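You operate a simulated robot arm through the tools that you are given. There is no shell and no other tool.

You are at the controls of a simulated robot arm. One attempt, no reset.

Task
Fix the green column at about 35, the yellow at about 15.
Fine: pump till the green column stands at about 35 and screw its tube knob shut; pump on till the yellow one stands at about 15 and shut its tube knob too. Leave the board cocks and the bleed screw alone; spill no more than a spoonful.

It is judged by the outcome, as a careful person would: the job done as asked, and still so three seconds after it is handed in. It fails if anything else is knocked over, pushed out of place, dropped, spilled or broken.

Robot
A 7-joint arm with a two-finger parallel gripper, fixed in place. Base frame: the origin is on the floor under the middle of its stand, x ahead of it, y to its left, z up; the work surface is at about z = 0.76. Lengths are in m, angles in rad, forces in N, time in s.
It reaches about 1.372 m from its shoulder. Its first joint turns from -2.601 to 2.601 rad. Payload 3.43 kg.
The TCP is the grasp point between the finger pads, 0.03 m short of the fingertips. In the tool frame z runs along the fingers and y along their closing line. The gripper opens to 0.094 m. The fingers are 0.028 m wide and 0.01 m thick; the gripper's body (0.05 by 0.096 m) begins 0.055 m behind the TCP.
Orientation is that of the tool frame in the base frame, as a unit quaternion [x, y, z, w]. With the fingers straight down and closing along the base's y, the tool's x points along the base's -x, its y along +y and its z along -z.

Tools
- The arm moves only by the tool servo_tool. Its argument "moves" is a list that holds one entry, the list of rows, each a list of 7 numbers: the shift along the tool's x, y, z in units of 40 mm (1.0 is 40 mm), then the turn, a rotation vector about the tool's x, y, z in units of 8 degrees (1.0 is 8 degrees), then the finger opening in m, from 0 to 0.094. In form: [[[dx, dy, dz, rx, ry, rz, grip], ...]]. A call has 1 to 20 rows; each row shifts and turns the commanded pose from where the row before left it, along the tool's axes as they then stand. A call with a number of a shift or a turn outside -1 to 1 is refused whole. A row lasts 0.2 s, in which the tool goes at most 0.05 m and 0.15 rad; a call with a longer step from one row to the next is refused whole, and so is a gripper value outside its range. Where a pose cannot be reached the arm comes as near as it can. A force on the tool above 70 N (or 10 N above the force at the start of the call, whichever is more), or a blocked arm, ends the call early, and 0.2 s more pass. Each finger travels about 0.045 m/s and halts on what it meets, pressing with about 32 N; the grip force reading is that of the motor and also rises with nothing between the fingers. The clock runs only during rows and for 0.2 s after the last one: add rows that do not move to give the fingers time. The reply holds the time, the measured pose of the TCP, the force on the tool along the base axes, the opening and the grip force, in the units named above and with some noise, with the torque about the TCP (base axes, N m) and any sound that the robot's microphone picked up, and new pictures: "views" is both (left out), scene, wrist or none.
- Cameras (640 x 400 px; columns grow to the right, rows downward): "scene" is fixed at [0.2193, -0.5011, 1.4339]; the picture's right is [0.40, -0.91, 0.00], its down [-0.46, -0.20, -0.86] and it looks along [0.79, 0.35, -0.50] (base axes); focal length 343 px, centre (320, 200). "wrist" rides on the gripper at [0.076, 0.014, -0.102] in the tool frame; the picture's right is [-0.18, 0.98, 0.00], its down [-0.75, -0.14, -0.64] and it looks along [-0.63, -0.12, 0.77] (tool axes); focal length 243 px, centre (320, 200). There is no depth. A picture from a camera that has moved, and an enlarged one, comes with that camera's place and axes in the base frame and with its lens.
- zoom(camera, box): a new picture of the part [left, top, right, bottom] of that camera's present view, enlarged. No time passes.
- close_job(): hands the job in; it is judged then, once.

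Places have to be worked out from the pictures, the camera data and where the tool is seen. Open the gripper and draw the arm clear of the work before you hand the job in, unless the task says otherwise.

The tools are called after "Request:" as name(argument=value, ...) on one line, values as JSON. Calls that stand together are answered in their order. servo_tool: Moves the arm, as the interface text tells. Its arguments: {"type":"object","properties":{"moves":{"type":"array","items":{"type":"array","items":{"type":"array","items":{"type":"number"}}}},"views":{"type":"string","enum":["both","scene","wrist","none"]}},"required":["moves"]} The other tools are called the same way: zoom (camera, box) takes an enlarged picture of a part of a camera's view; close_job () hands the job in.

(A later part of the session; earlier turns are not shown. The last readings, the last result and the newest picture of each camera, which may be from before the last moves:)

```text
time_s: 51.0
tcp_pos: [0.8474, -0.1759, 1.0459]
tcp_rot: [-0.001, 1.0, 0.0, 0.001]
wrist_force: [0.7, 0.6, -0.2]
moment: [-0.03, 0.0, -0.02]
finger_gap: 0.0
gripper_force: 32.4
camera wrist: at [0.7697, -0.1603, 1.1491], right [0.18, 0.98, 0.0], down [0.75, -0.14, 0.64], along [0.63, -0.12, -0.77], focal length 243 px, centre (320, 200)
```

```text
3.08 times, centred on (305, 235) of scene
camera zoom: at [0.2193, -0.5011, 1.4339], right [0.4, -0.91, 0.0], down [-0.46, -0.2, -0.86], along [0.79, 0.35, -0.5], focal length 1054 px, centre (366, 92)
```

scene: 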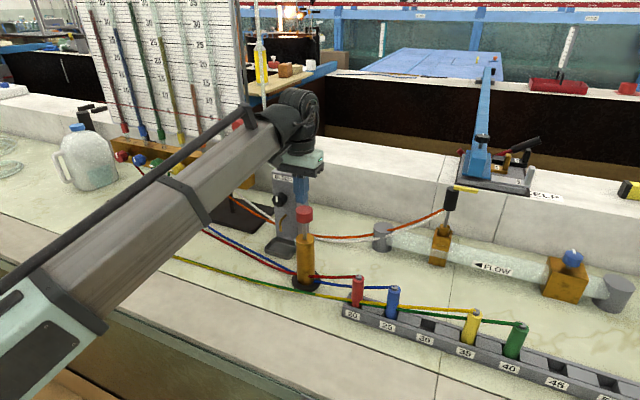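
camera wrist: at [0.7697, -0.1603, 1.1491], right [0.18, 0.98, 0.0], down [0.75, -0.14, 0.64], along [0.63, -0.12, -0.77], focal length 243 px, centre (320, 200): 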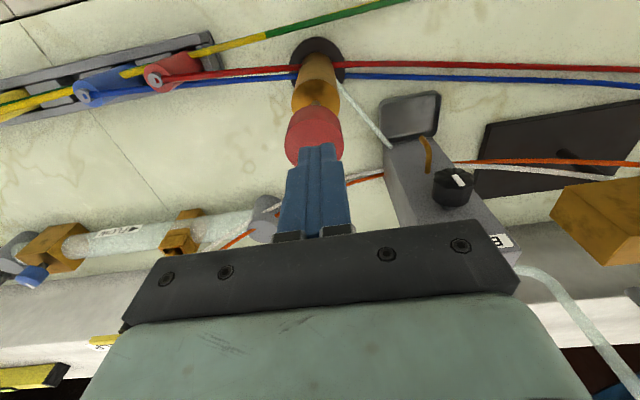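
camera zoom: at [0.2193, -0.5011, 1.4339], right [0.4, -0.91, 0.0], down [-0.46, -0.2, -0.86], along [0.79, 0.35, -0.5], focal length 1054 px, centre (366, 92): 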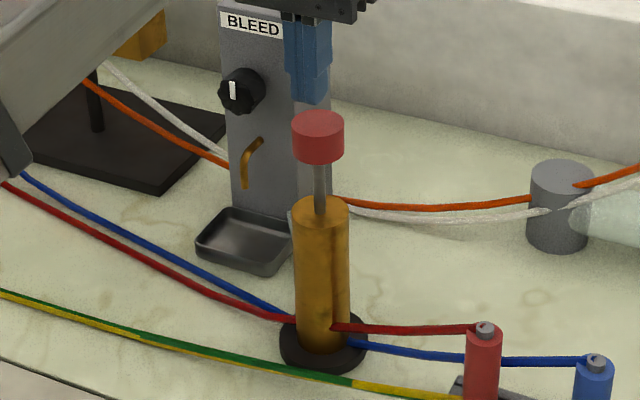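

Green 35.0, yellow 26.4. The tips are ~4 mm to the +y side, so I shift and make a part stroke of about 26 mm, then read to see whether green stays fixed.

Request:
servo_tool(moves=[[[0, -0.1, 0.2, 0, 0, 0, 0.0], [0, 0, 0.2, 0, 0, 0, 0.0], [0, 0, 0.2, 0, 0, 0, 0.0], [0, 0, 0.2, 0, 0, 0, 0.0], [0, 0, 0.15, 0, 0, 0, 0.0], [0, 0, 0.15, 0, 0, 0, 0.0], [0, 0, 0, 0, 0, 0, 0.0]]], views="scene")

Request:
zoom(camera="scene", box=[80, 0, 260, 112])

Request:
zoom(camera="scene", box=[265, 170, 345, 300])

```text
time_s: 52.6
tcp_pos: [0.8462, -0.1798, 1.0021]
tcp_rot: [-0.001, 1.0, 0.0, 0.001]
wrist_force: [2.1, -1.8, 2.9]
moment: [-0.05, -0.06, 0.03]
finger_gap: 0.0
gripper_force: 31.6
```

scene: 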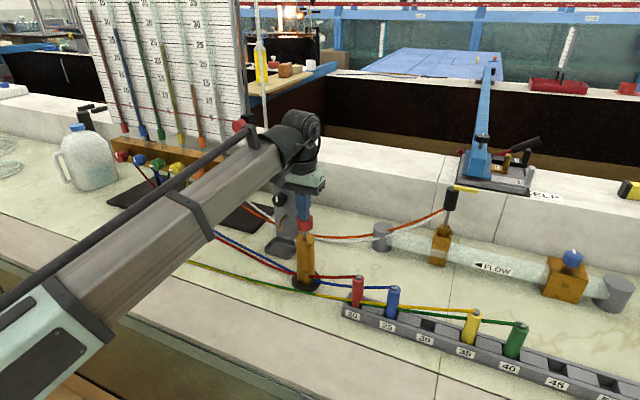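

```text
3.56 times, centred on (170, 56) of scene
camera zoom: at [0.2193, -0.5011, 1.4339], right [0.4, -0.91, 0.0], down [-0.46, -0.2, -0.86], along [0.79, 0.35, -0.5], focal length 1218 px, centre (853, 712)
```

zoom: 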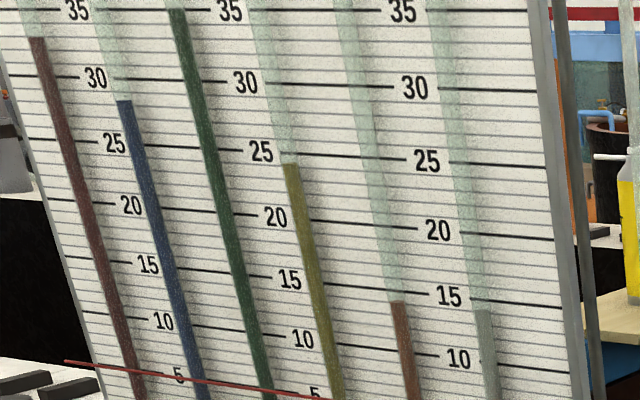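

```text
3.08 times, centred on (305, 235) of scene
camera zoom: at [0.2193, -0.5011, 1.4339], right [0.4, -0.91, 0.0], down [-0.46, -0.2, -0.86], along [0.79, 0.35, -0.5], focal length 1054 px, centre (366, 92)
```

zoom: 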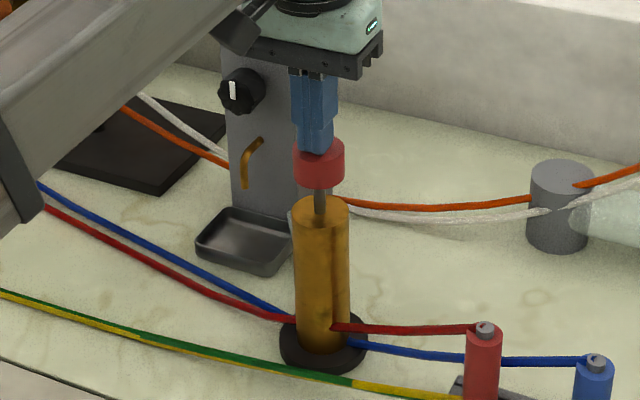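

Green held at 35 while yellow dropped to ~24.2, so the green knob is truly shut. I finish this stroke, let the plunger return, and read again.

Request:
servo_tool(moves=[[[0, 0, 0.1, 0, 0, 0, 0.0], [0, 0, 0.1, 0, 0, 0, 0.0], [0, 0, 0.1, 0, 0, 0, 0.0], [0, 0, 0.1, 0, 0, 0, 0.0], [0, 0, 0, 0, 0, 0, 0.0], [0, 0, -0.3, 0, 0, 0, 0.0], [0, 0, -0.4, 0, 0, 0, 0.0], [0, 0, -0.4, 0, 0, 0, 0.0], [0, 0, -0.2, 0, 0, 0, 0.0], [0, 0, 0, 0, 0, 0, 0.0], [0, 0, 0, 0, 0, 0, 0.0]]], views="scene")

Request:
zoom(camera="scene", box=[80, 0, 260, 112])

Request:
zoom(camera="scene", box=[265, 170, 345, 300])

```text
time_s: 55.0
tcp_pos: [0.8461, -0.179, 1.0386]
tcp_rot: [-0.001, 1.0, 0.0, 0.001]
wrist_force: [-0.4, 0.0, 0.6]
moment: [-0.02, -0.01, -0.02]
finger_gap: 0.0
gripper_force: 31.8
```

scene: 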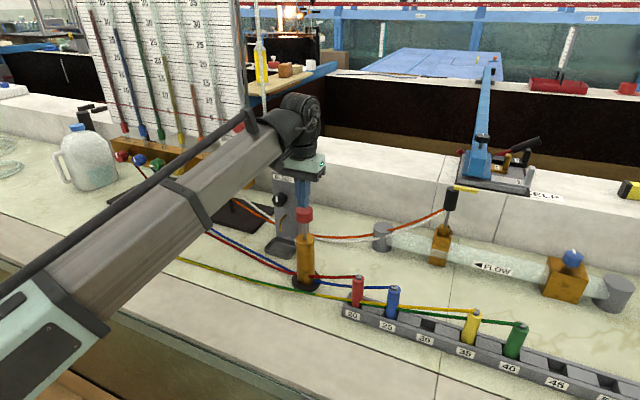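

```text
3.56 times, centred on (170, 56) of scene
camera zoom: at [0.2193, -0.5011, 1.4339], right [0.4, -0.91, 0.0], down [-0.46, -0.2, -0.86], along [0.79, 0.35, -0.5], focal length 1218 px, centre (853, 712)
```

zoom: 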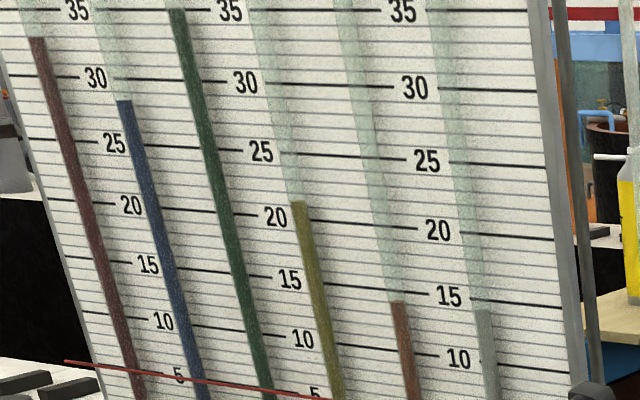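

```text
3.08 times, centred on (305, 235) of scene
camera zoom: at [0.2193, -0.5011, 1.4339], right [0.4, -0.91, 0.0], down [-0.46, -0.2, -0.86], along [0.79, 0.35, -0.5], focal length 1054 px, centre (366, 92)
```

zoom: 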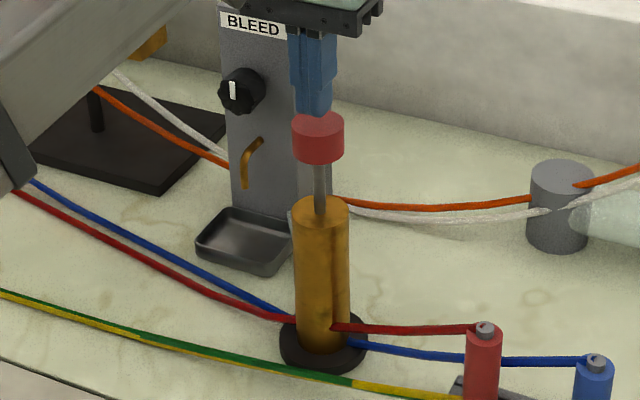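

Yellow ≈ 21.4 and green 35. A full stroke was worth ~5, so one more full stroke should land near 16.4; I do that and re-read.

Request:
servo_tool(moves=[[[0, 0, 0.2, 0, 0, 0, 0.0], [0, 0, 0.2, 0, 0, 0, 0.0], [0, 0, 0.2, 0, 0, 0, 0.0], [0, 0, 0.2, 0, 0, 0, 0.0], [0, 0, 0.2, 0, 0, 0, 0.0], [0, 0, 0.1, 0, 0, 0, 0.0], [0, 0, 0.1, 0, 0, 0, 0.0], [0, 0, 0, 0, 0, 0, 0.0], [0, 0, 0, 0, 0, 0, 0.0]]], views="scene")

Request:
zoom(camera="scene", box=[120, 30, 200, 80])

Request:
zoom(camera="scene", box=[80, 0, 260, 112])

```text
time_s: 57.0
tcp_pos: [0.8469, -0.1798, 0.9905]
tcp_rot: [-0.001, 1.0, 0.0, 0.0]
wrist_force: [-0.2, 2.2, 3.7]
moment: [0.07, 0.05, -0.03]
finger_gap: 0.0001
gripper_force: 32.1
```

scene: 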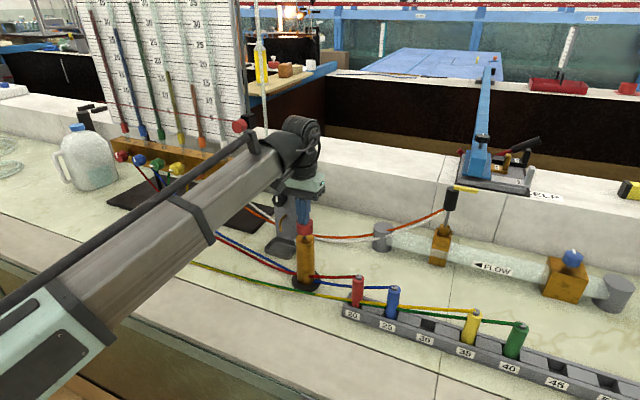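

```text
8.00 times, centred on (160, 55) of scene
camera zoom: at [0.2193, -0.5011, 1.4339], right [0.4, -0.91, 0.0], down [-0.46, -0.2, -0.86], along [0.79, 0.35, -0.5], focal length 2741 px, centre (1600, 1360)
```

zoom: 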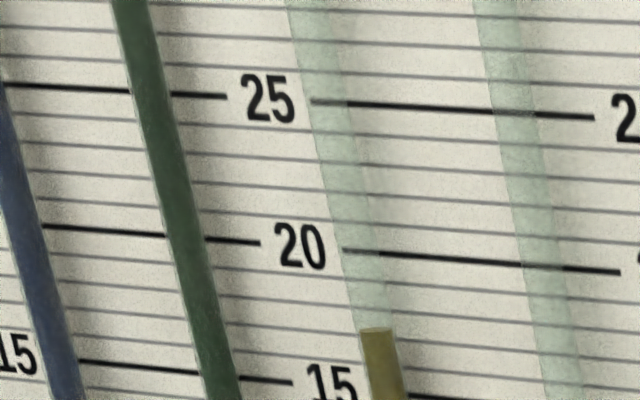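

```text
3.56 times, centred on (170, 56) of scene
camera zoom: at [0.2193, -0.5011, 1.4339], right [0.4, -0.91, 0.0], down [-0.46, -0.2, -0.86], along [0.79, 0.35, -0.5], focal length 1218 px, centre (853, 712)
```

zoom: 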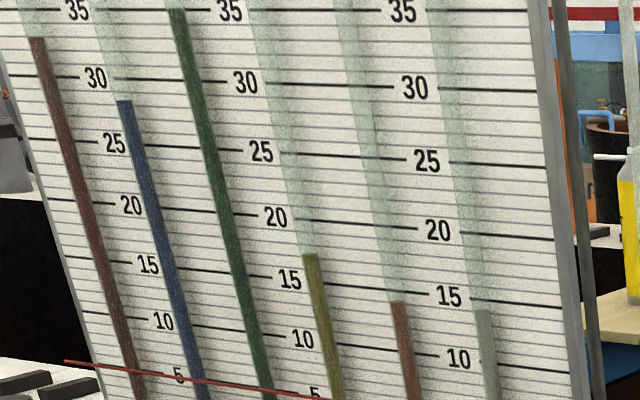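

Yellow ≈ 17.3 now. I push another 6 mm in small steps and read.

Request:
servo_tool(moves=[[[0, 0, 0.08, 0, 0, 0, 0.0], [0, 0, 0.07, 0, 0, 0, 0.0], [0, 0, 0, 0, 0, 0, 0.0], [0, 0, 0, 0, 0, 0, 0.0]]], views="scene")

Request:
zoom(camera="scene", box=[130, 50, 210, 100])

```text
time_s: 58.0
tcp_pos: [0.8465, -0.18, 0.985]
tcp_rot: [-0.001, 1.0, 0.001, 0.001]
wrist_force: [-3.5, 0.5, 5.8]
moment: [0.02, 0.14, -0.04]
finger_gap: 0.0001
gripper_force: 31.9
```

scene: 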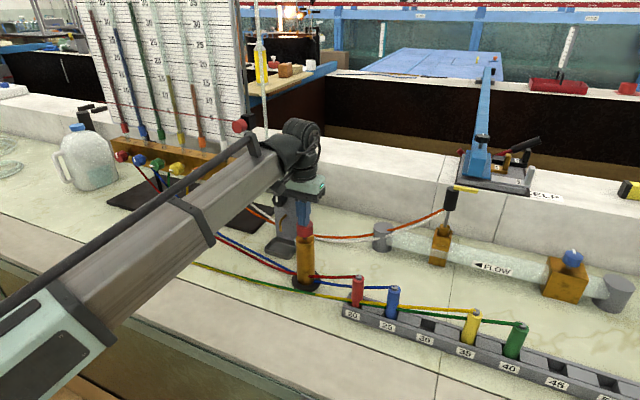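

```text
8.00 times, centred on (170, 75) of scene
camera zoom: at [0.2193, -0.5011, 1.4339], right [0.4, -0.91, 0.0], down [-0.46, -0.2, -0.86], along [0.79, 0.35, -0.5], focal length 2741 px, centre (1520, 1200)
```

zoom: 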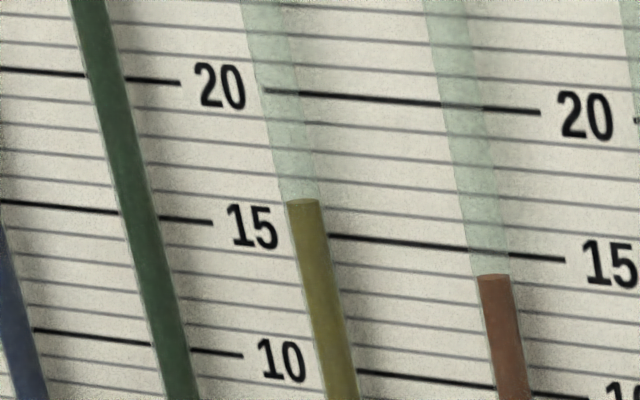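

Yellow ≈ 16.2 apparent. I press another 4 mm (near the end of the stroke), watching the force.

Request:
servo_tool(moves=[[[0, 0, 0.05, 0, 0, 0, 0.0], [0, 0, 0.05, 0, 0, 0, 0.0], [0, 0, 0, 0, 0, 0, 0.0], [0, 0, 0, 0, 0, 0, 0.0]]], views="scene")

Request:
zoom(camera="scene", box=[130, 50, 210, 100])

Request:
zoom(camera="scene", box=[265, 170, 345, 300])

```text
time_s: 59.0
tcp_pos: [0.8464, -0.1791, 0.9815]
tcp_rot: [0.0, 1.0, 0.0, 0.0]
wrist_force: [1.4, 2.7, 6.8]
moment: [0.12, 0.03, -0.05]
finger_gap: 0.0
gripper_force: 31.4
```

scene: 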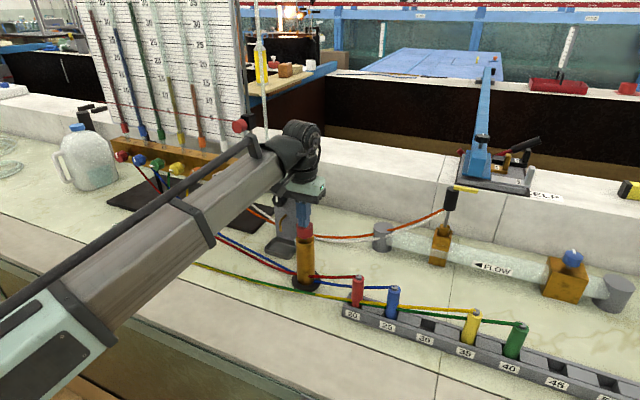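

```text
8.00 times, centred on (170, 75) of scene
camera zoom: at [0.2193, -0.5011, 1.4339], right [0.4, -0.91, 0.0], down [-0.46, -0.2, -0.86], along [0.79, 0.35, -0.5], focal length 2741 px, centre (1520, 1200)
```

zoom: 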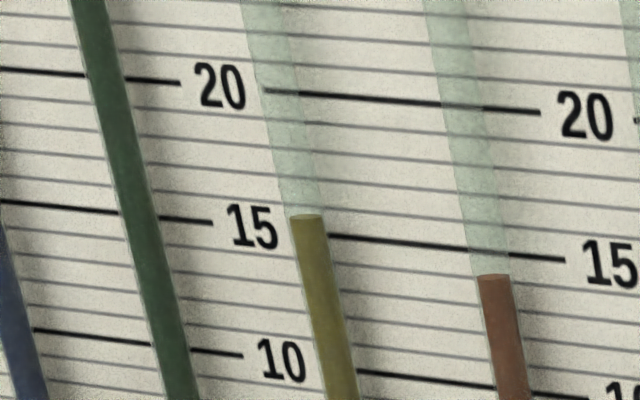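

```text
3.08 times, centred on (305, 235) of scene
camera zoom: at [0.2193, -0.5011, 1.4339], right [0.4, -0.91, 0.0], down [-0.46, -0.2, -0.86], along [0.79, 0.35, -0.5], focal length 1054 px, centre (366, 92)
```

zoom: 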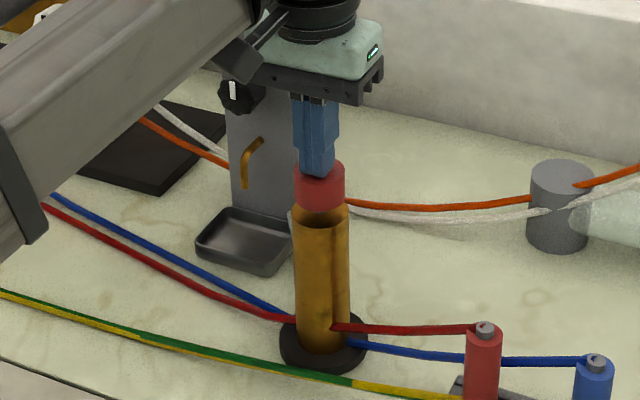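

Yellow ≈ 15.7 apparent. Another 2.5 mm of stroke.

Request:
servo_tool(moves=[[[0, 0, 0.06, 0, 0, 0, 0.0], [0, 0, 0, 0, 0, 0, 0.0], [0, 0, 0, 0, 0, 0, 0.0], [0, 0, 0, 0, 0, 0, 0.0]]], views="scene")

Request:
zoom(camera="scene", box=[130, 50, 210, 100])

```text
time_s: 60.0
tcp_pos: [0.8473, -0.1804, 0.9805]
tcp_rot: [0.0, 1.0, -0.001, 0.002]
wrist_force: [4.0, -1.4, 25.6]
moment: [-0.01, 0.06, 0.09]
finger_gap: 0.0
gripper_force: 32.4
```

scene: 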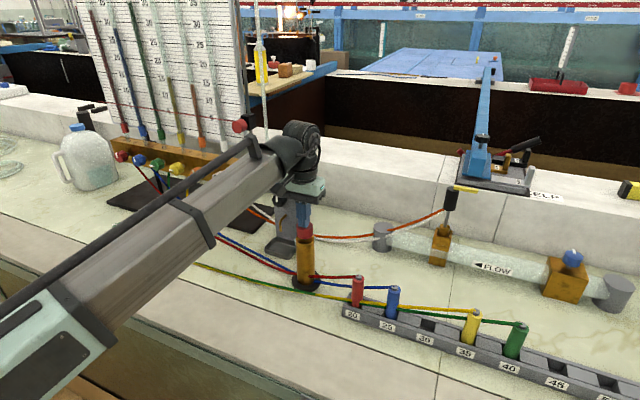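

```text
8.00 times, centred on (170, 75) of scene
camera zoom: at [0.2193, -0.5011, 1.4339], right [0.4, -0.91, 0.0], down [-0.46, -0.2, -0.86], along [0.79, 0.35, -0.5], focal length 2741 px, centre (1520, 1200)
```

zoom: 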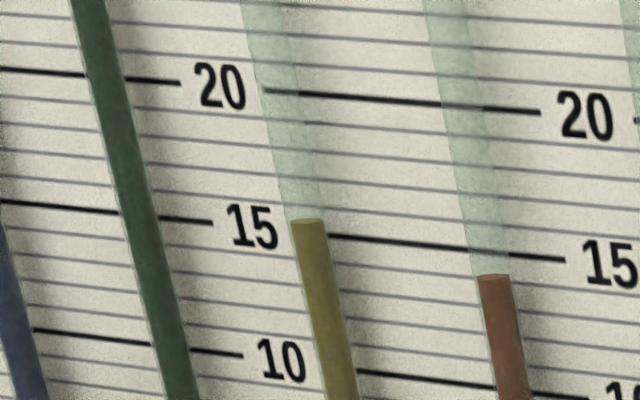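

The plunger has bottomed out (26 N); yellow reads ≈15.5 apparent. I let it return and make a small extra stroke of about 14 mm, reading before going further.

Request:
servo_tool(moves=[[[0, 0, -0.4, 0, 0, 0, 0.0], [0, 0, -0.5, 0, 0, 0, 0.0], [0, 0, -0.4, 0, 0, 0, 0.0], [0, 0, 0, 0, 0, 0, 0.0], [0, 0, 0, 0, 0, 0, 0.0], [0, 0, 0.15, 0, 0, 0, 0.0], [0, 0, 0.15, 0, 0, 0, 0.0], [0, 0, 0.1, 0, 0, 0, 0.0], [0, 0, 0.1, 0, 0, 0, 0.0], [0, 0, 0, 0, 0, 0, 0.0]]], views="scene")

Request:
zoom(camera="scene", box=[130, 50, 210, 100])

Request:
zoom(camera="scene", box=[265, 170, 345, 300])

```text
time_s: 62.2
tcp_pos: [0.8478, -0.1809, 1.0123]
tcp_rot: [-0.001, 1.0, 0.0, 0.001]
wrist_force: [-0.8, -1.5, 3.7]
moment: [-0.05, 0.06, 0.01]
finger_gap: 0.0001
gripper_force: 31.6
```

scene: 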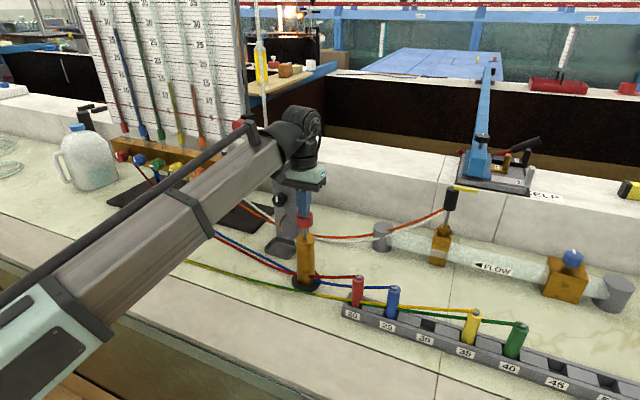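

```text
8.00 times, centred on (170, 75) of scene
camera zoom: at [0.2193, -0.5011, 1.4339], right [0.4, -0.91, 0.0], down [-0.46, -0.2, -0.86], along [0.79, 0.35, -0.5], focal length 2741 px, centre (1520, 1200)
```

zoom: 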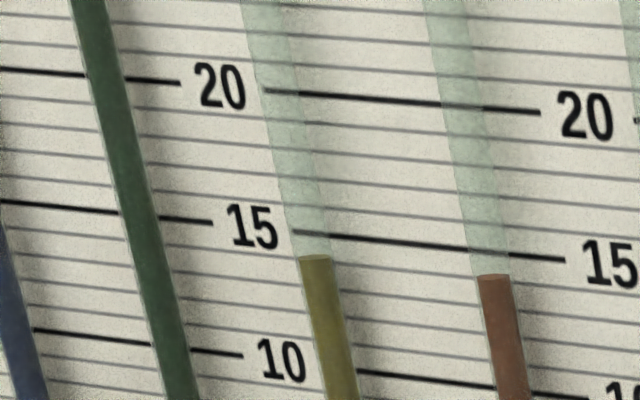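

```text
3.08 times, centred on (305, 235) of scene
camera zoom: at [0.2193, -0.5011, 1.4339], right [0.4, -0.91, 0.0], down [-0.46, -0.2, -0.86], along [0.79, 0.35, -0.5], focal length 1054 px, centre (366, 92)
```

zoom: 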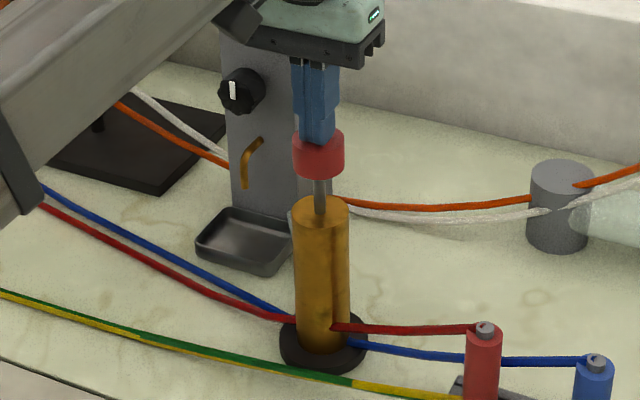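

Yellow dropped a bit more than intended, reading about 14.2 apparent from this high camera. I zoom in for an exact reading and compare with the line spacing.

Request:
zoom(camera="scene", box=[152, 68, 192, 98])

```text
13.33 times, centred on (172, 83) of scene
camera zoom: at [0.2193, -0.5011, 1.4339], right [0.4, -0.91, 0.0], down [-0.46, -0.2, -0.86], along [0.79, 0.35, -0.5], focal length 4568 px, centre (2293, 1760)
```

zoom: 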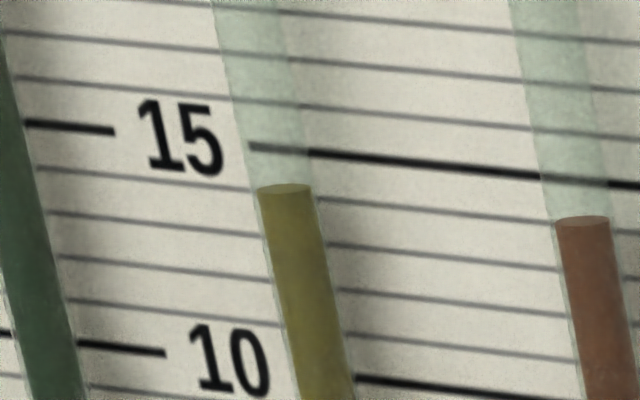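

From the high camera yellow is ≈14.1 apparent, and as the tube stands in front of the board the true value is slightly higher; it is about right and must not go lower, so no more pumping. I lift off and travel straight to the yellow tube knob at about (0.779, 0.324).

Request:
servo_tool(moves=[[[0, 0, -0.5, 0, 0, 0, 0.0], [0, 0, -0.4, 0, 0, 0, 0.0], [0, 0.5, 0, 0, 0, 0, 0.0], [0, 1, 0, 0, 0, 0, 0.0], [0, 1, 0, 0, 0, 0, 0.0], [0, 1, 0, 0, 0, 0, 0.0], [0, 1, 0, 0, 0, 0, 0.0], [0, 1, 0, 0, 0, 0, 0.0], [0, 1, 0, 0, 0, 0, 0.0], [0, 1, 0, 0, 0, 0, 0.0], [0, 1, 0, 0, 0, 0, 0.0], [0, 1, 0, 0, 0, 0, 0.07], [0, 1, 0, 0, 0, 0, 0.07], [0.3, 1, 0.3, 0, 0, 0, 0.07], [0.4, 0.8, 0.5, 0, 0, 0, 0.07], [0.5, 0.3, 0.8, 0, 0, 0, 0.07], [0.5, 0, 0.8, 0, 0, 0, 0.07]]], views="both")

Request:
zoom(camera="scene", box=[152, 68, 192, 98])

```text
time_s: 65.8
tcp_pos: [0.7781, 0.324, 0.9536]
tcp_rot: [-0.001, 1.0, 0.0, 0.001]
wrist_force: [0.7, -0.4, -0.2]
moment: [0.04, 0.04, -0.03]
finger_gap: 0.0699
gripper_force: 0.1
camera wrist: at [0.7002, 0.3391, 1.0558], right [0.18, 0.98, 0.0], down [0.75, -0.14, 0.64], along [0.63, -0.12, -0.77], focal length 243 px, centre (320, 200)
```

scene: 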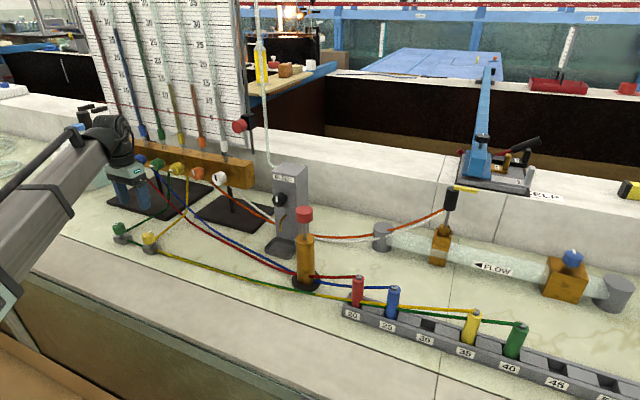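
wrist: 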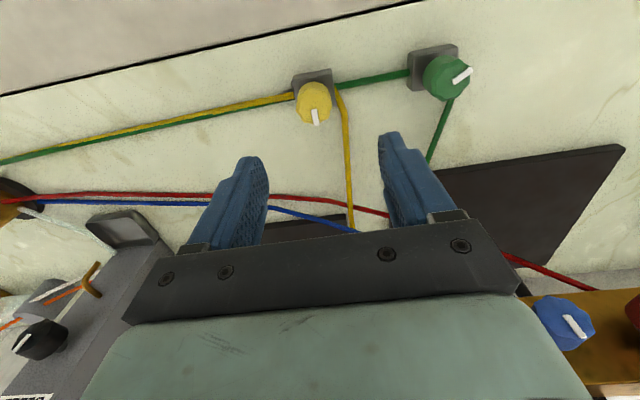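

```text
13.33 times, centred on (172, 83) of scene
camera zoom: at [0.2193, -0.5011, 1.4339], right [0.4, -0.91, 0.0], down [-0.46, -0.2, -0.86], along [0.79, 0.35, -0.5], focal length 4568 px, centre (2293, 1760)
```

zoom: 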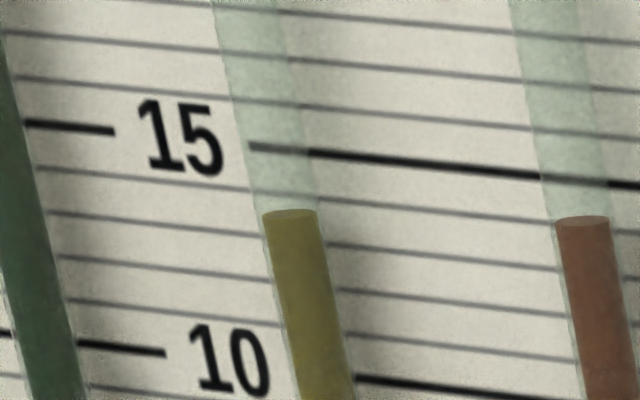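

Yellow has settled a little further to ≈13.5 apparent (≈13.9 true after parallax with the tube ~1.5 cm before the board), so I shut it now. The yellow knob shows at about (0.774, 0.316); I centre over it, descend to z≈0.878 and pre-turn the hand 40° clockwise.

Request:
servo_tool(moves=[[[0.1, -0.2, 0.5, 0, 0, 0, 0.07], [0, 0, 0.5, 0, 0, 0, 0.07], [0, 0, 0.5, 0, 0, 1, 0.07], [0, 0, 0.4, 0, 0, 1, 0.07], [0, 0, 0, 0, 0, 1, 0.07], [0, 0, 0, 0, 0, 1, 0.07], [0, 0, 0, 0, 0, 1, 0.07]]], views="both")

Request:
zoom(camera="wrist", box=[220, 40, 430, 220])

Request:
zoom(camera="scene", box=[100, 190, 200, 260])

Request:
zoom(camera="scene", box=[152, 68, 192, 98])

```text
time_s: 67.4
tcp_pos: [0.7739, 0.3167, 0.8745]
tcp_rot: [0.342, 0.94, 0.001, 0.001]
wrist_force: [0.4, 0.0, -0.3]
moment: [0.02, -0.03, 0.02]
finger_gap: 0.0702
gripper_force: 0.0
camera wrist: at [0.7247, 0.3764, 0.9766], right [0.77, 0.63, 0.0], down [0.48, -0.59, 0.64], along [0.41, -0.5, -0.77], focal length 243 px, centre (320, 200)
```

scene: 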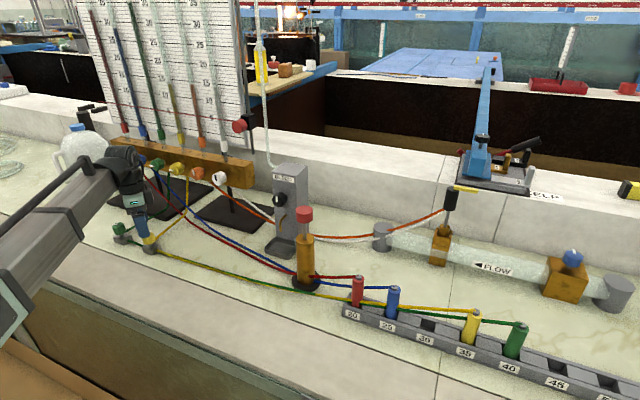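
wrist: 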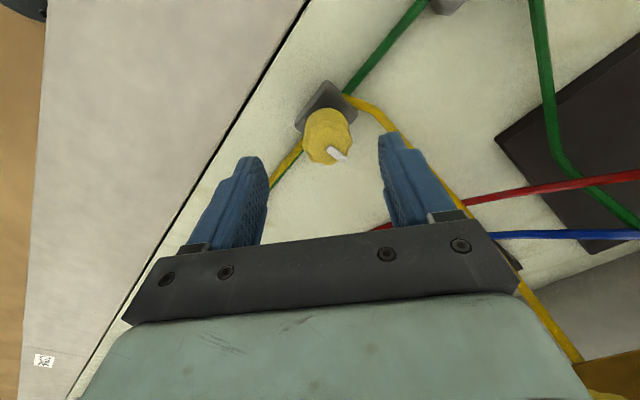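

```text
2.22 times, centred on (325, 130) of wrist
camera zoom: at [0.7247, 0.3764, 0.9766], right [0.77, 0.63, 0.0], down [0.48, -0.59, 0.64], along [0.41, -0.5, -0.77], focal length 539 px, centre (309, 356)
```

zoom: 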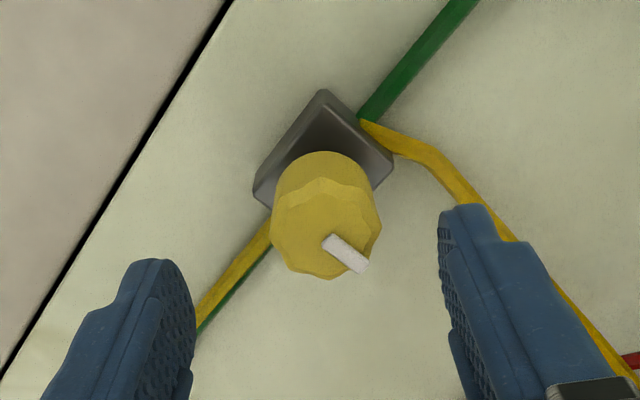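

```text
5.71 times, centred on (150, 225) of scene
camera zoom: at [0.2193, -0.5011, 1.4339], right [0.4, -0.91, 0.0], down [-0.46, -0.2, -0.86], along [0.79, 0.35, -0.5], focal length 1958 px, centre (1291, 57)
```

zoom: 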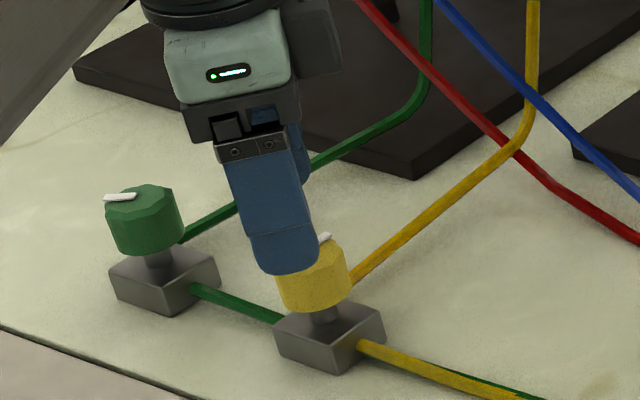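

```text
13.33 times, centred on (172, 83) of scene
camera zoom: at [0.2193, -0.5011, 1.4339], right [0.4, -0.91, 0.0], down [-0.46, -0.2, -0.86], along [0.79, 0.35, -0.5], focal length 4568 px, centre (2293, 1760)
```

zoom: 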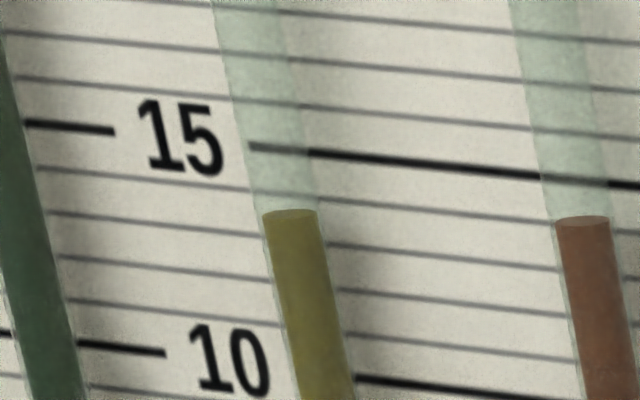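

Yellow is steady there. The knob centre is at about (0.780, 0.317), so I shift ~5 mm in +x, descend to z≈0.822 and close on it.

Request:
servo_tool(moves=[[[-0.1, 0.09, 0.3, 0, 0, 0, 0.07], [0, 0, 0.5, 0, 0, 0, 0.07], [0, 0, 0.5, 0, 0, 0, 0.07], [0, 0, 0, 0, 0, 0, 0.03], [0, 0, 0, 0, 0, 0, 0.02], [0, 0, 0, 0, 0, 0, 0.02], [0, 0, 0, 0, 0, 0, 0.02]]], views="both")

Request:
zoom(camera="wrist", box=[220, 60, 430, 240])

```text
time_s: 69.0
tcp_pos: [0.7812, 0.3158, 0.8222]
tcp_rot: [0.341, 0.94, 0.002, 0.002]
wrist_force: [22.9, 26.7, 3.1]
moment: [-0.24, 0.77, -0.05]
finger_gap: 0.034
gripper_force: 45.4
camera wrist: at [0.7304, 0.3767, 0.9246], right [0.77, 0.64, 0.01], down [0.48, -0.59, 0.64], along [0.41, -0.49, -0.77], focal length 243 px, centre (320, 200)
```

scene: 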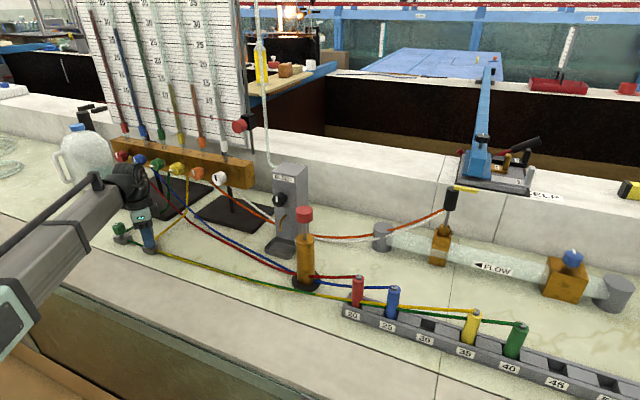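
wrist: 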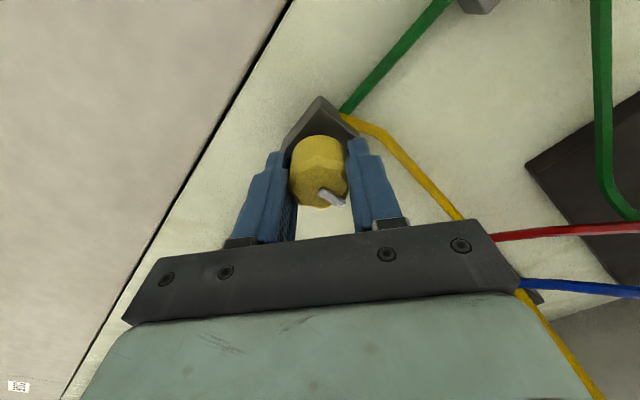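

```text
2.22 times, centred on (325, 150) of wrist
camera zoom: at [0.7304, 0.3767, 0.9246], right [0.77, 0.64, 0.01], down [0.48, -0.59, 0.64], along [0.41, -0.49, -0.77], focal length 539 px, centre (309, 311)
```

zoom: 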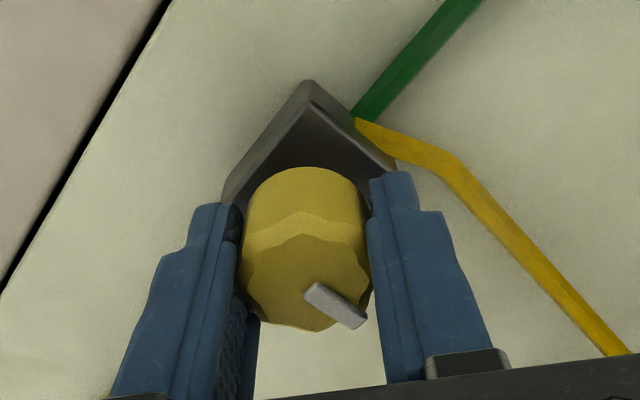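

Gripped with a ~35 N side load along the tool's +y, so the hand is ~4 mm off-centre; I shift it 4 mm that way to relieve, then check the force.

Request:
servo_tool(moves=[[[0, 0.06, 0, 0, 0, 0, 0.02], [0, 0.04, 0, 0, 0, 0, 0.02], [0, 0, 0, 0, 0, 0, 0.02]]], views="none")

```text
time_s: 69.8
tcp_pos: [0.78, 0.317, 0.8222]
tcp_rot: [0.342, 0.94, -0.001, 0.001]
wrist_force: [5.7, -3.9, 0.3]
moment: [0.36, -0.88, 0.02]
finger_gap: 0.0341
gripper_force: 45.4
```

The side load is now about 7 N. I turn counter-clockwise 80° first and check that the pointer follows.

Request:
servo_tool(moves=[[[0, 0, 0, 0, 0, -0.5, 0.02], [0, 0, 0, 0, 0, -1, 0.02], [0, 0, 0, 0, 0, -1, 0.02], [0, 0, 0, 0, 0, -1, 0.02], [0, 0, 0, 0, 0, -1, 0.02], [0, 0, 0, 0, 0, -1, 0.02], [0, 0, 0, 0, 0, -1, 0.02], [0, 0, 0, 0, 0, -1, 0.02], [0, 0, 0, 0, 0, -1, 0.02], [0, 0, 0, 0, 0, -1, 0.02], [0, 0, 0, 0, 0, -0.5, 0.02]]], views="both")

Request:
zoom(camera="wrist", box=[220, 60, 430, 240])

Request:
zoom(camera="scene", box=[152, 68, 192, 98])

```text
time_s: 72.2
tcp_pos: [0.7809, 0.3185, 0.8227]
tcp_rot: [-0.343, 0.939, -0.002, -0.001]
wrist_force: [-14.6, -24.8, -10.3]
moment: [0.3, -0.45, 0.0]
finger_gap: 0.0341
gripper_force: 45.3
camera wrist: at [0.7129, 0.2812, 0.9248], right [-0.49, 0.87, 0.0], down [0.67, 0.38, 0.64], along [0.56, 0.32, -0.77], focal length 243 px, centre (320, 200)
```

scene: 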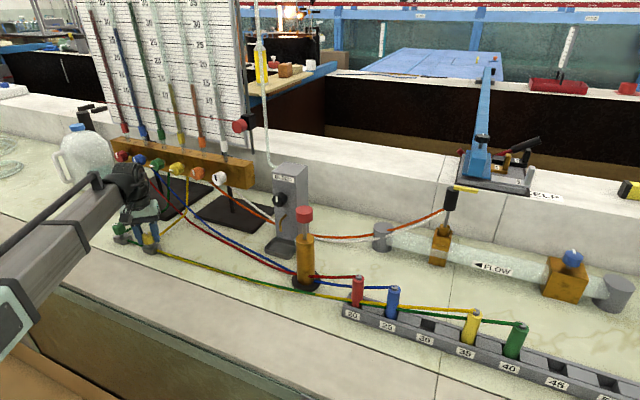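
wrist: 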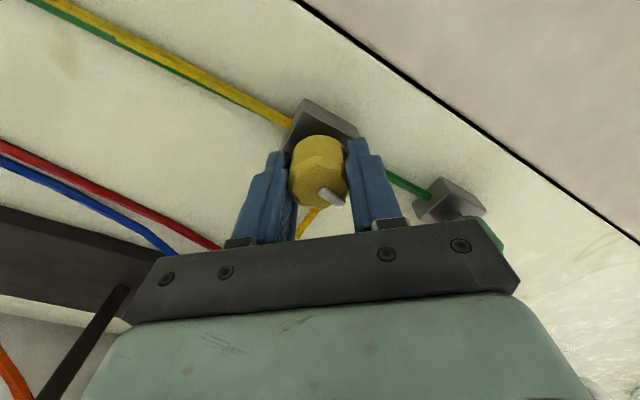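

```text
2.22 times, centred on (325, 150) of wrist
camera zoom: at [0.7129, 0.2812, 0.9248], right [-0.49, 0.87, 0.0], down [0.67, 0.38, 0.64], along [0.56, 0.32, -0.77], focal length 539 px, centre (309, 311)
```

zoom: 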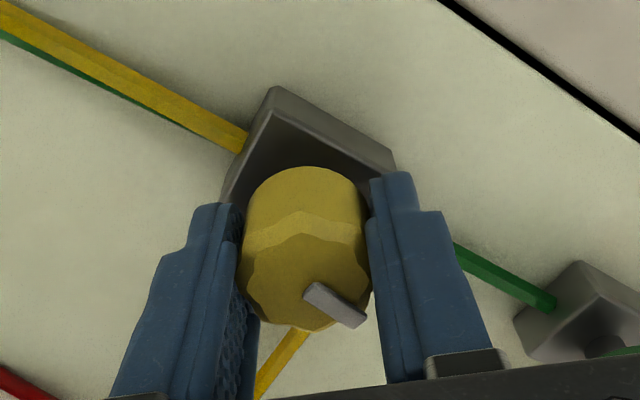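

```text
13.33 times, centred on (172, 83) of scene
camera zoom: at [0.2193, -0.5011, 1.4339], right [0.4, -0.91, 0.0], down [-0.46, -0.2, -0.86], along [0.79, 0.35, -0.5], focal length 4568 px, centre (2293, 1760)
```

zoom: 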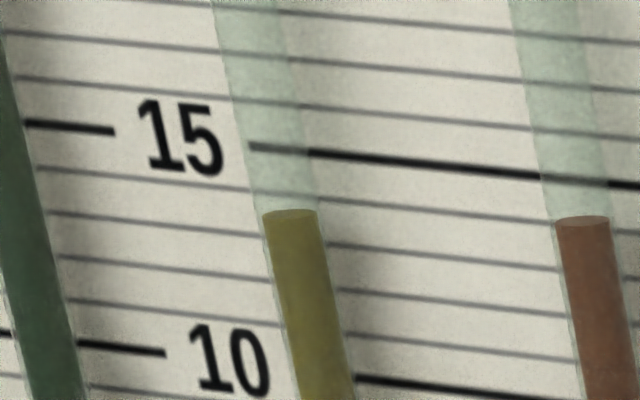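

The pointer follows exactly (80° so far) and the level is steady. I ease out the ~29 N side load and continue turning to the stop.

Request:
servo_tool(moves=[[[0.07, -0.025, 0.015, 0, 0, 0, 0.02], [0, 0, 0, 0, 0, -1, 0.02], [0, 0, 0, 0, 0, -1, 0.02], [0, 0, 0, 0, 0, -1, 0.02], [0, 0, 0, 0, 0, -1, 0.02], [0, 0, 0, 0, 0, -1, 0.02], [0, 0, 0, 0, 0, -1, 0.02]]], views="both")

Request:
zoom(camera="wrist", box=[220, 60, 430, 240])

Request:
zoom(camera="scene", box=[152, 68, 192, 98])

```text
time_s: 73.8
tcp_pos: [0.7805, 0.3182, 0.8229]
tcp_rot: [-0.696, 0.718, 0.0, 0.0]
wrist_force: [-12.6, 10.5, 11.7]
moment: [0.37, 0.13, -0.48]
finger_gap: 0.0341
gripper_force: 45.2
camera wrist: at [0.7623, 0.2422, 0.9244], right [-0.98, 0.22, 0.0], down [0.16, 0.75, 0.64], along [0.14, 0.63, -0.77], focal length 243 px, centre (320, 200)
```

scene: 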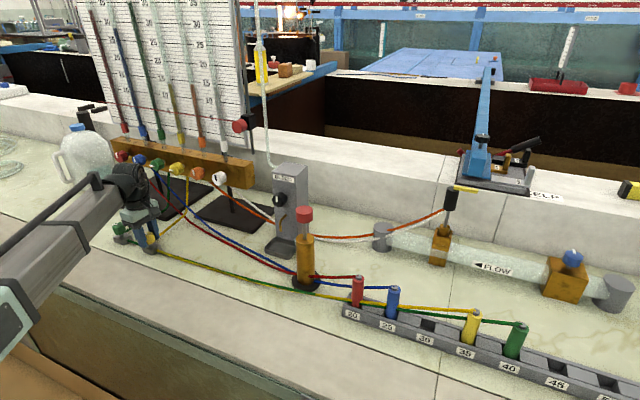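
wrist: 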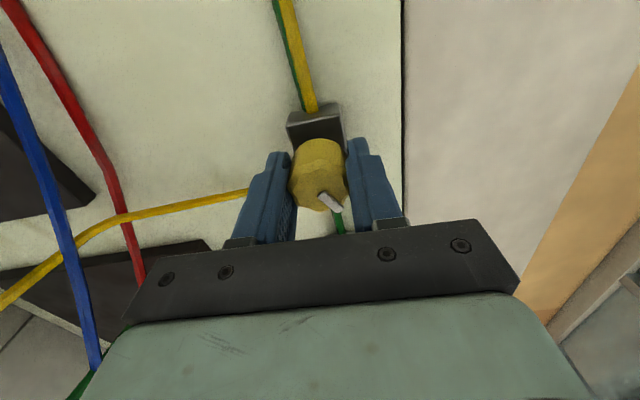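

```text
2.22 times, centred on (325, 150) of wrist
camera zoom: at [0.7623, 0.2422, 0.9244], right [-0.98, 0.22, 0.0], down [0.16, 0.75, 0.64], along [0.14, 0.63, -0.77], focal length 539 px, centre (309, 311)
```

zoom: 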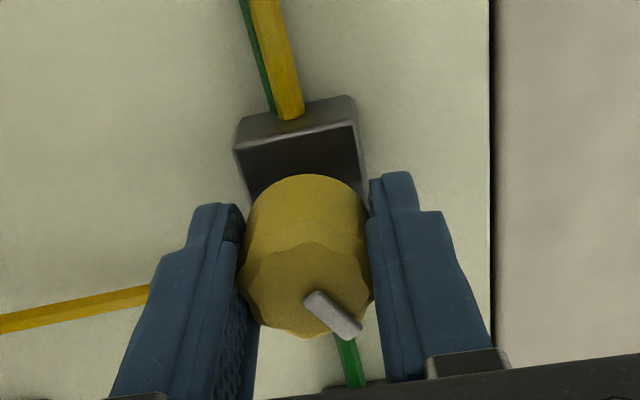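

```text
13.33 times, centred on (172, 83) of scene
camera zoom: at [0.2193, -0.5011, 1.4339], right [0.4, -0.91, 0.0], down [-0.46, -0.2, -0.86], along [0.79, 0.35, -0.5], focal length 4568 px, centre (2293, 1760)
```

zoom: 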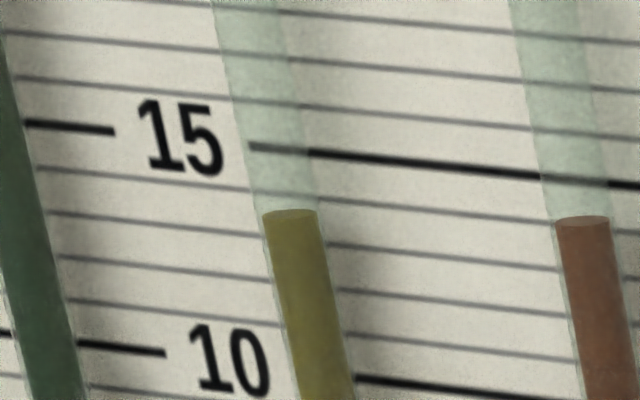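

Torque -0.48 Nm and slight slip show the yellow knob is at its stop too. I give it one last 12° nudge to be sure, then release, lift and check.

Request:
servo_tool(moves=[[[0, 0, 0, 0, 0, -0.8, 0.02], [0, 0, 0, 0, 0, -0.7, 0.02], [0, 0, 0, 0, 0, 0, 0.02]]], views="wrist")

Request:
zoom(camera="wrist", box=[220, 60, 430, 240])

```text
time_s: 74.6
tcp_pos: [0.7813, 0.3169, 0.8214]
tcp_rot: [0.766, -0.642, 0.001, 0.0]
wrist_force: [-14.8, -0.7, -6.1]
moment: [-0.13, 0.02, -0.49]
finger_gap: 0.034
gripper_force: 44.9
camera wrist: at [0.7786, 0.2397, 0.9241], right [-1.0, 0.01, 0.0], down [0.01, 0.77, 0.64], along [0.01, 0.64, -0.77], focal length 243 px, centre (320, 200)
```

wrist: 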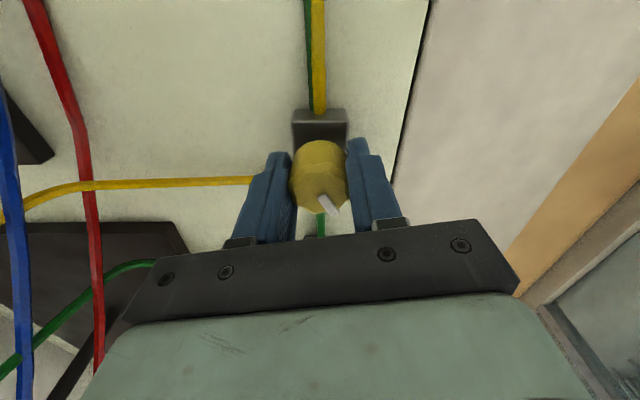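

```text
2.22 times, centred on (325, 150) of wrist
camera zoom: at [0.7786, 0.2397, 0.9241], right [-1.0, 0.01, 0.0], down [0.01, 0.77, 0.64], along [0.01, 0.64, -0.77], focal length 539 px, centre (309, 311)
```

zoom: 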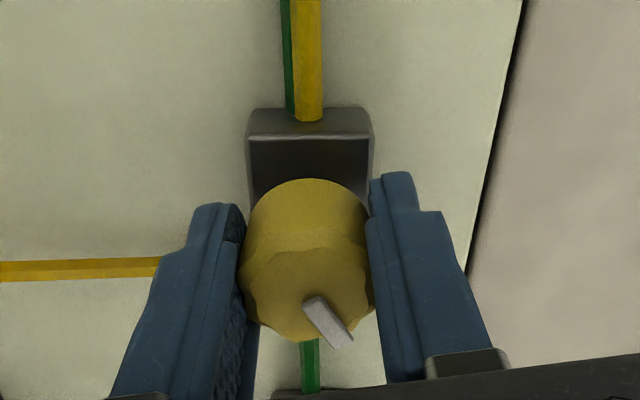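

The pointer's absolute direction did not change with the extra nudge, so the yellow knob is firmly shut. I release, lift straight up and inspect.

Request:
servo_tool(moves=[[[0, 0, 0, 0, 0, 0, 0.07], [0, 0, 0, 0, 0, 0, 0.07], [0, 0, 0, 0, 0, 0, 0.07], [0, 0, -0.5, 0, 0, 0, 0.07], [0, 0, -0.8, 0, 0, 0, 0.07], [0, 0, -0.8, 0, 0, 0, 0.07], [0, 0, -0.8, 0, 0, 0, 0.07]]], views="both")

Request:
zoom(camera="scene", box=[100, 190, 200, 260])

Request:
zoom(camera="scene", box=[80, 0, 260, 112])

```text
time_s: 76.2
tcp_pos: [0.7814, 0.3175, 0.9349]
tcp_rot: [0.766, -0.642, 0.001, -0.001]
wrist_force: [0.0, 0.2, 0.1]
moment: [0.01, 0.04, -0.04]
finger_gap: 0.0701
gripper_force: 0.0
camera wrist: at [0.7797, 0.2418, 1.0375], right [-1.0, 0.01, 0.0], down [0.01, 0.77, 0.64], along [0.01, 0.64, -0.77], focal length 243 px, centre (320, 200)
```

scene: 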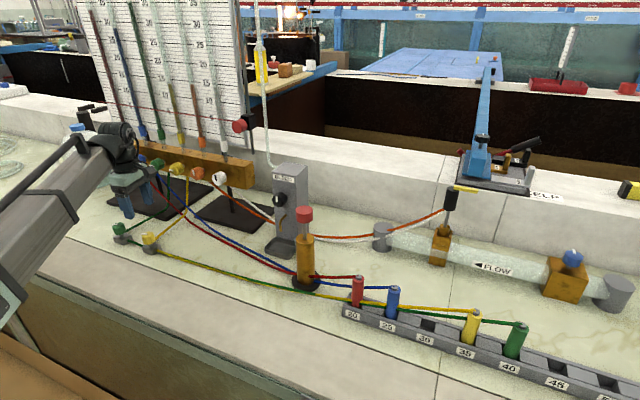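
wrist: 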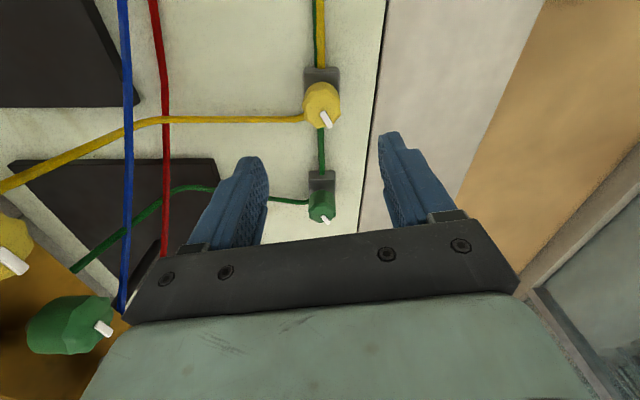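

```text
5.71 times, centred on (150, 225) of scene
camera zoom: at [0.2193, -0.5011, 1.4339], right [0.4, -0.91, 0.0], down [-0.46, -0.2, -0.86], along [0.79, 0.35, -0.5], focal length 1958 px, centre (1291, 57)
```

zoom: 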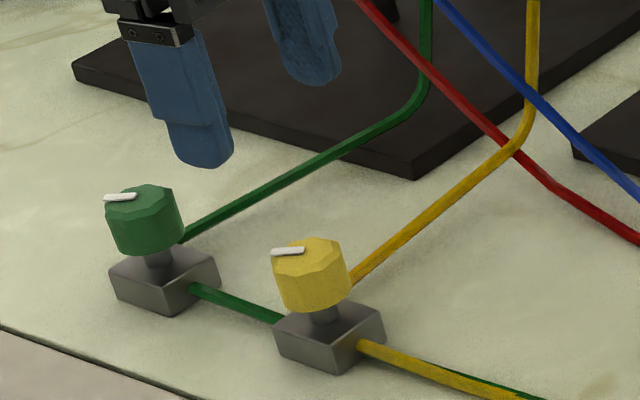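

```text
3.56 times, centred on (170, 56) of scene
camera zoom: at [0.2193, -0.5011, 1.4339], right [0.4, -0.91, 0.0], down [-0.46, -0.2, -0.86], along [0.79, 0.35, -0.5], focal length 1218 px, centre (853, 712)
```

zoom: 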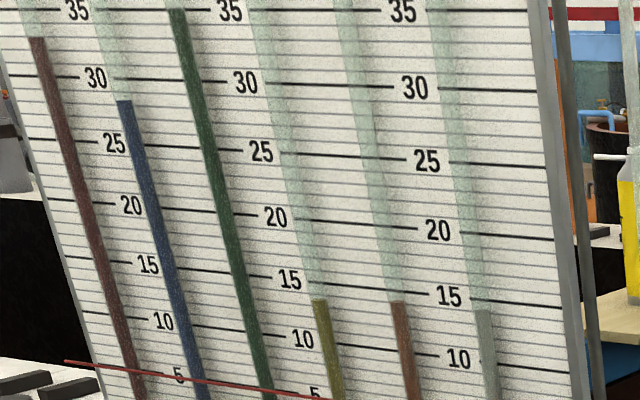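

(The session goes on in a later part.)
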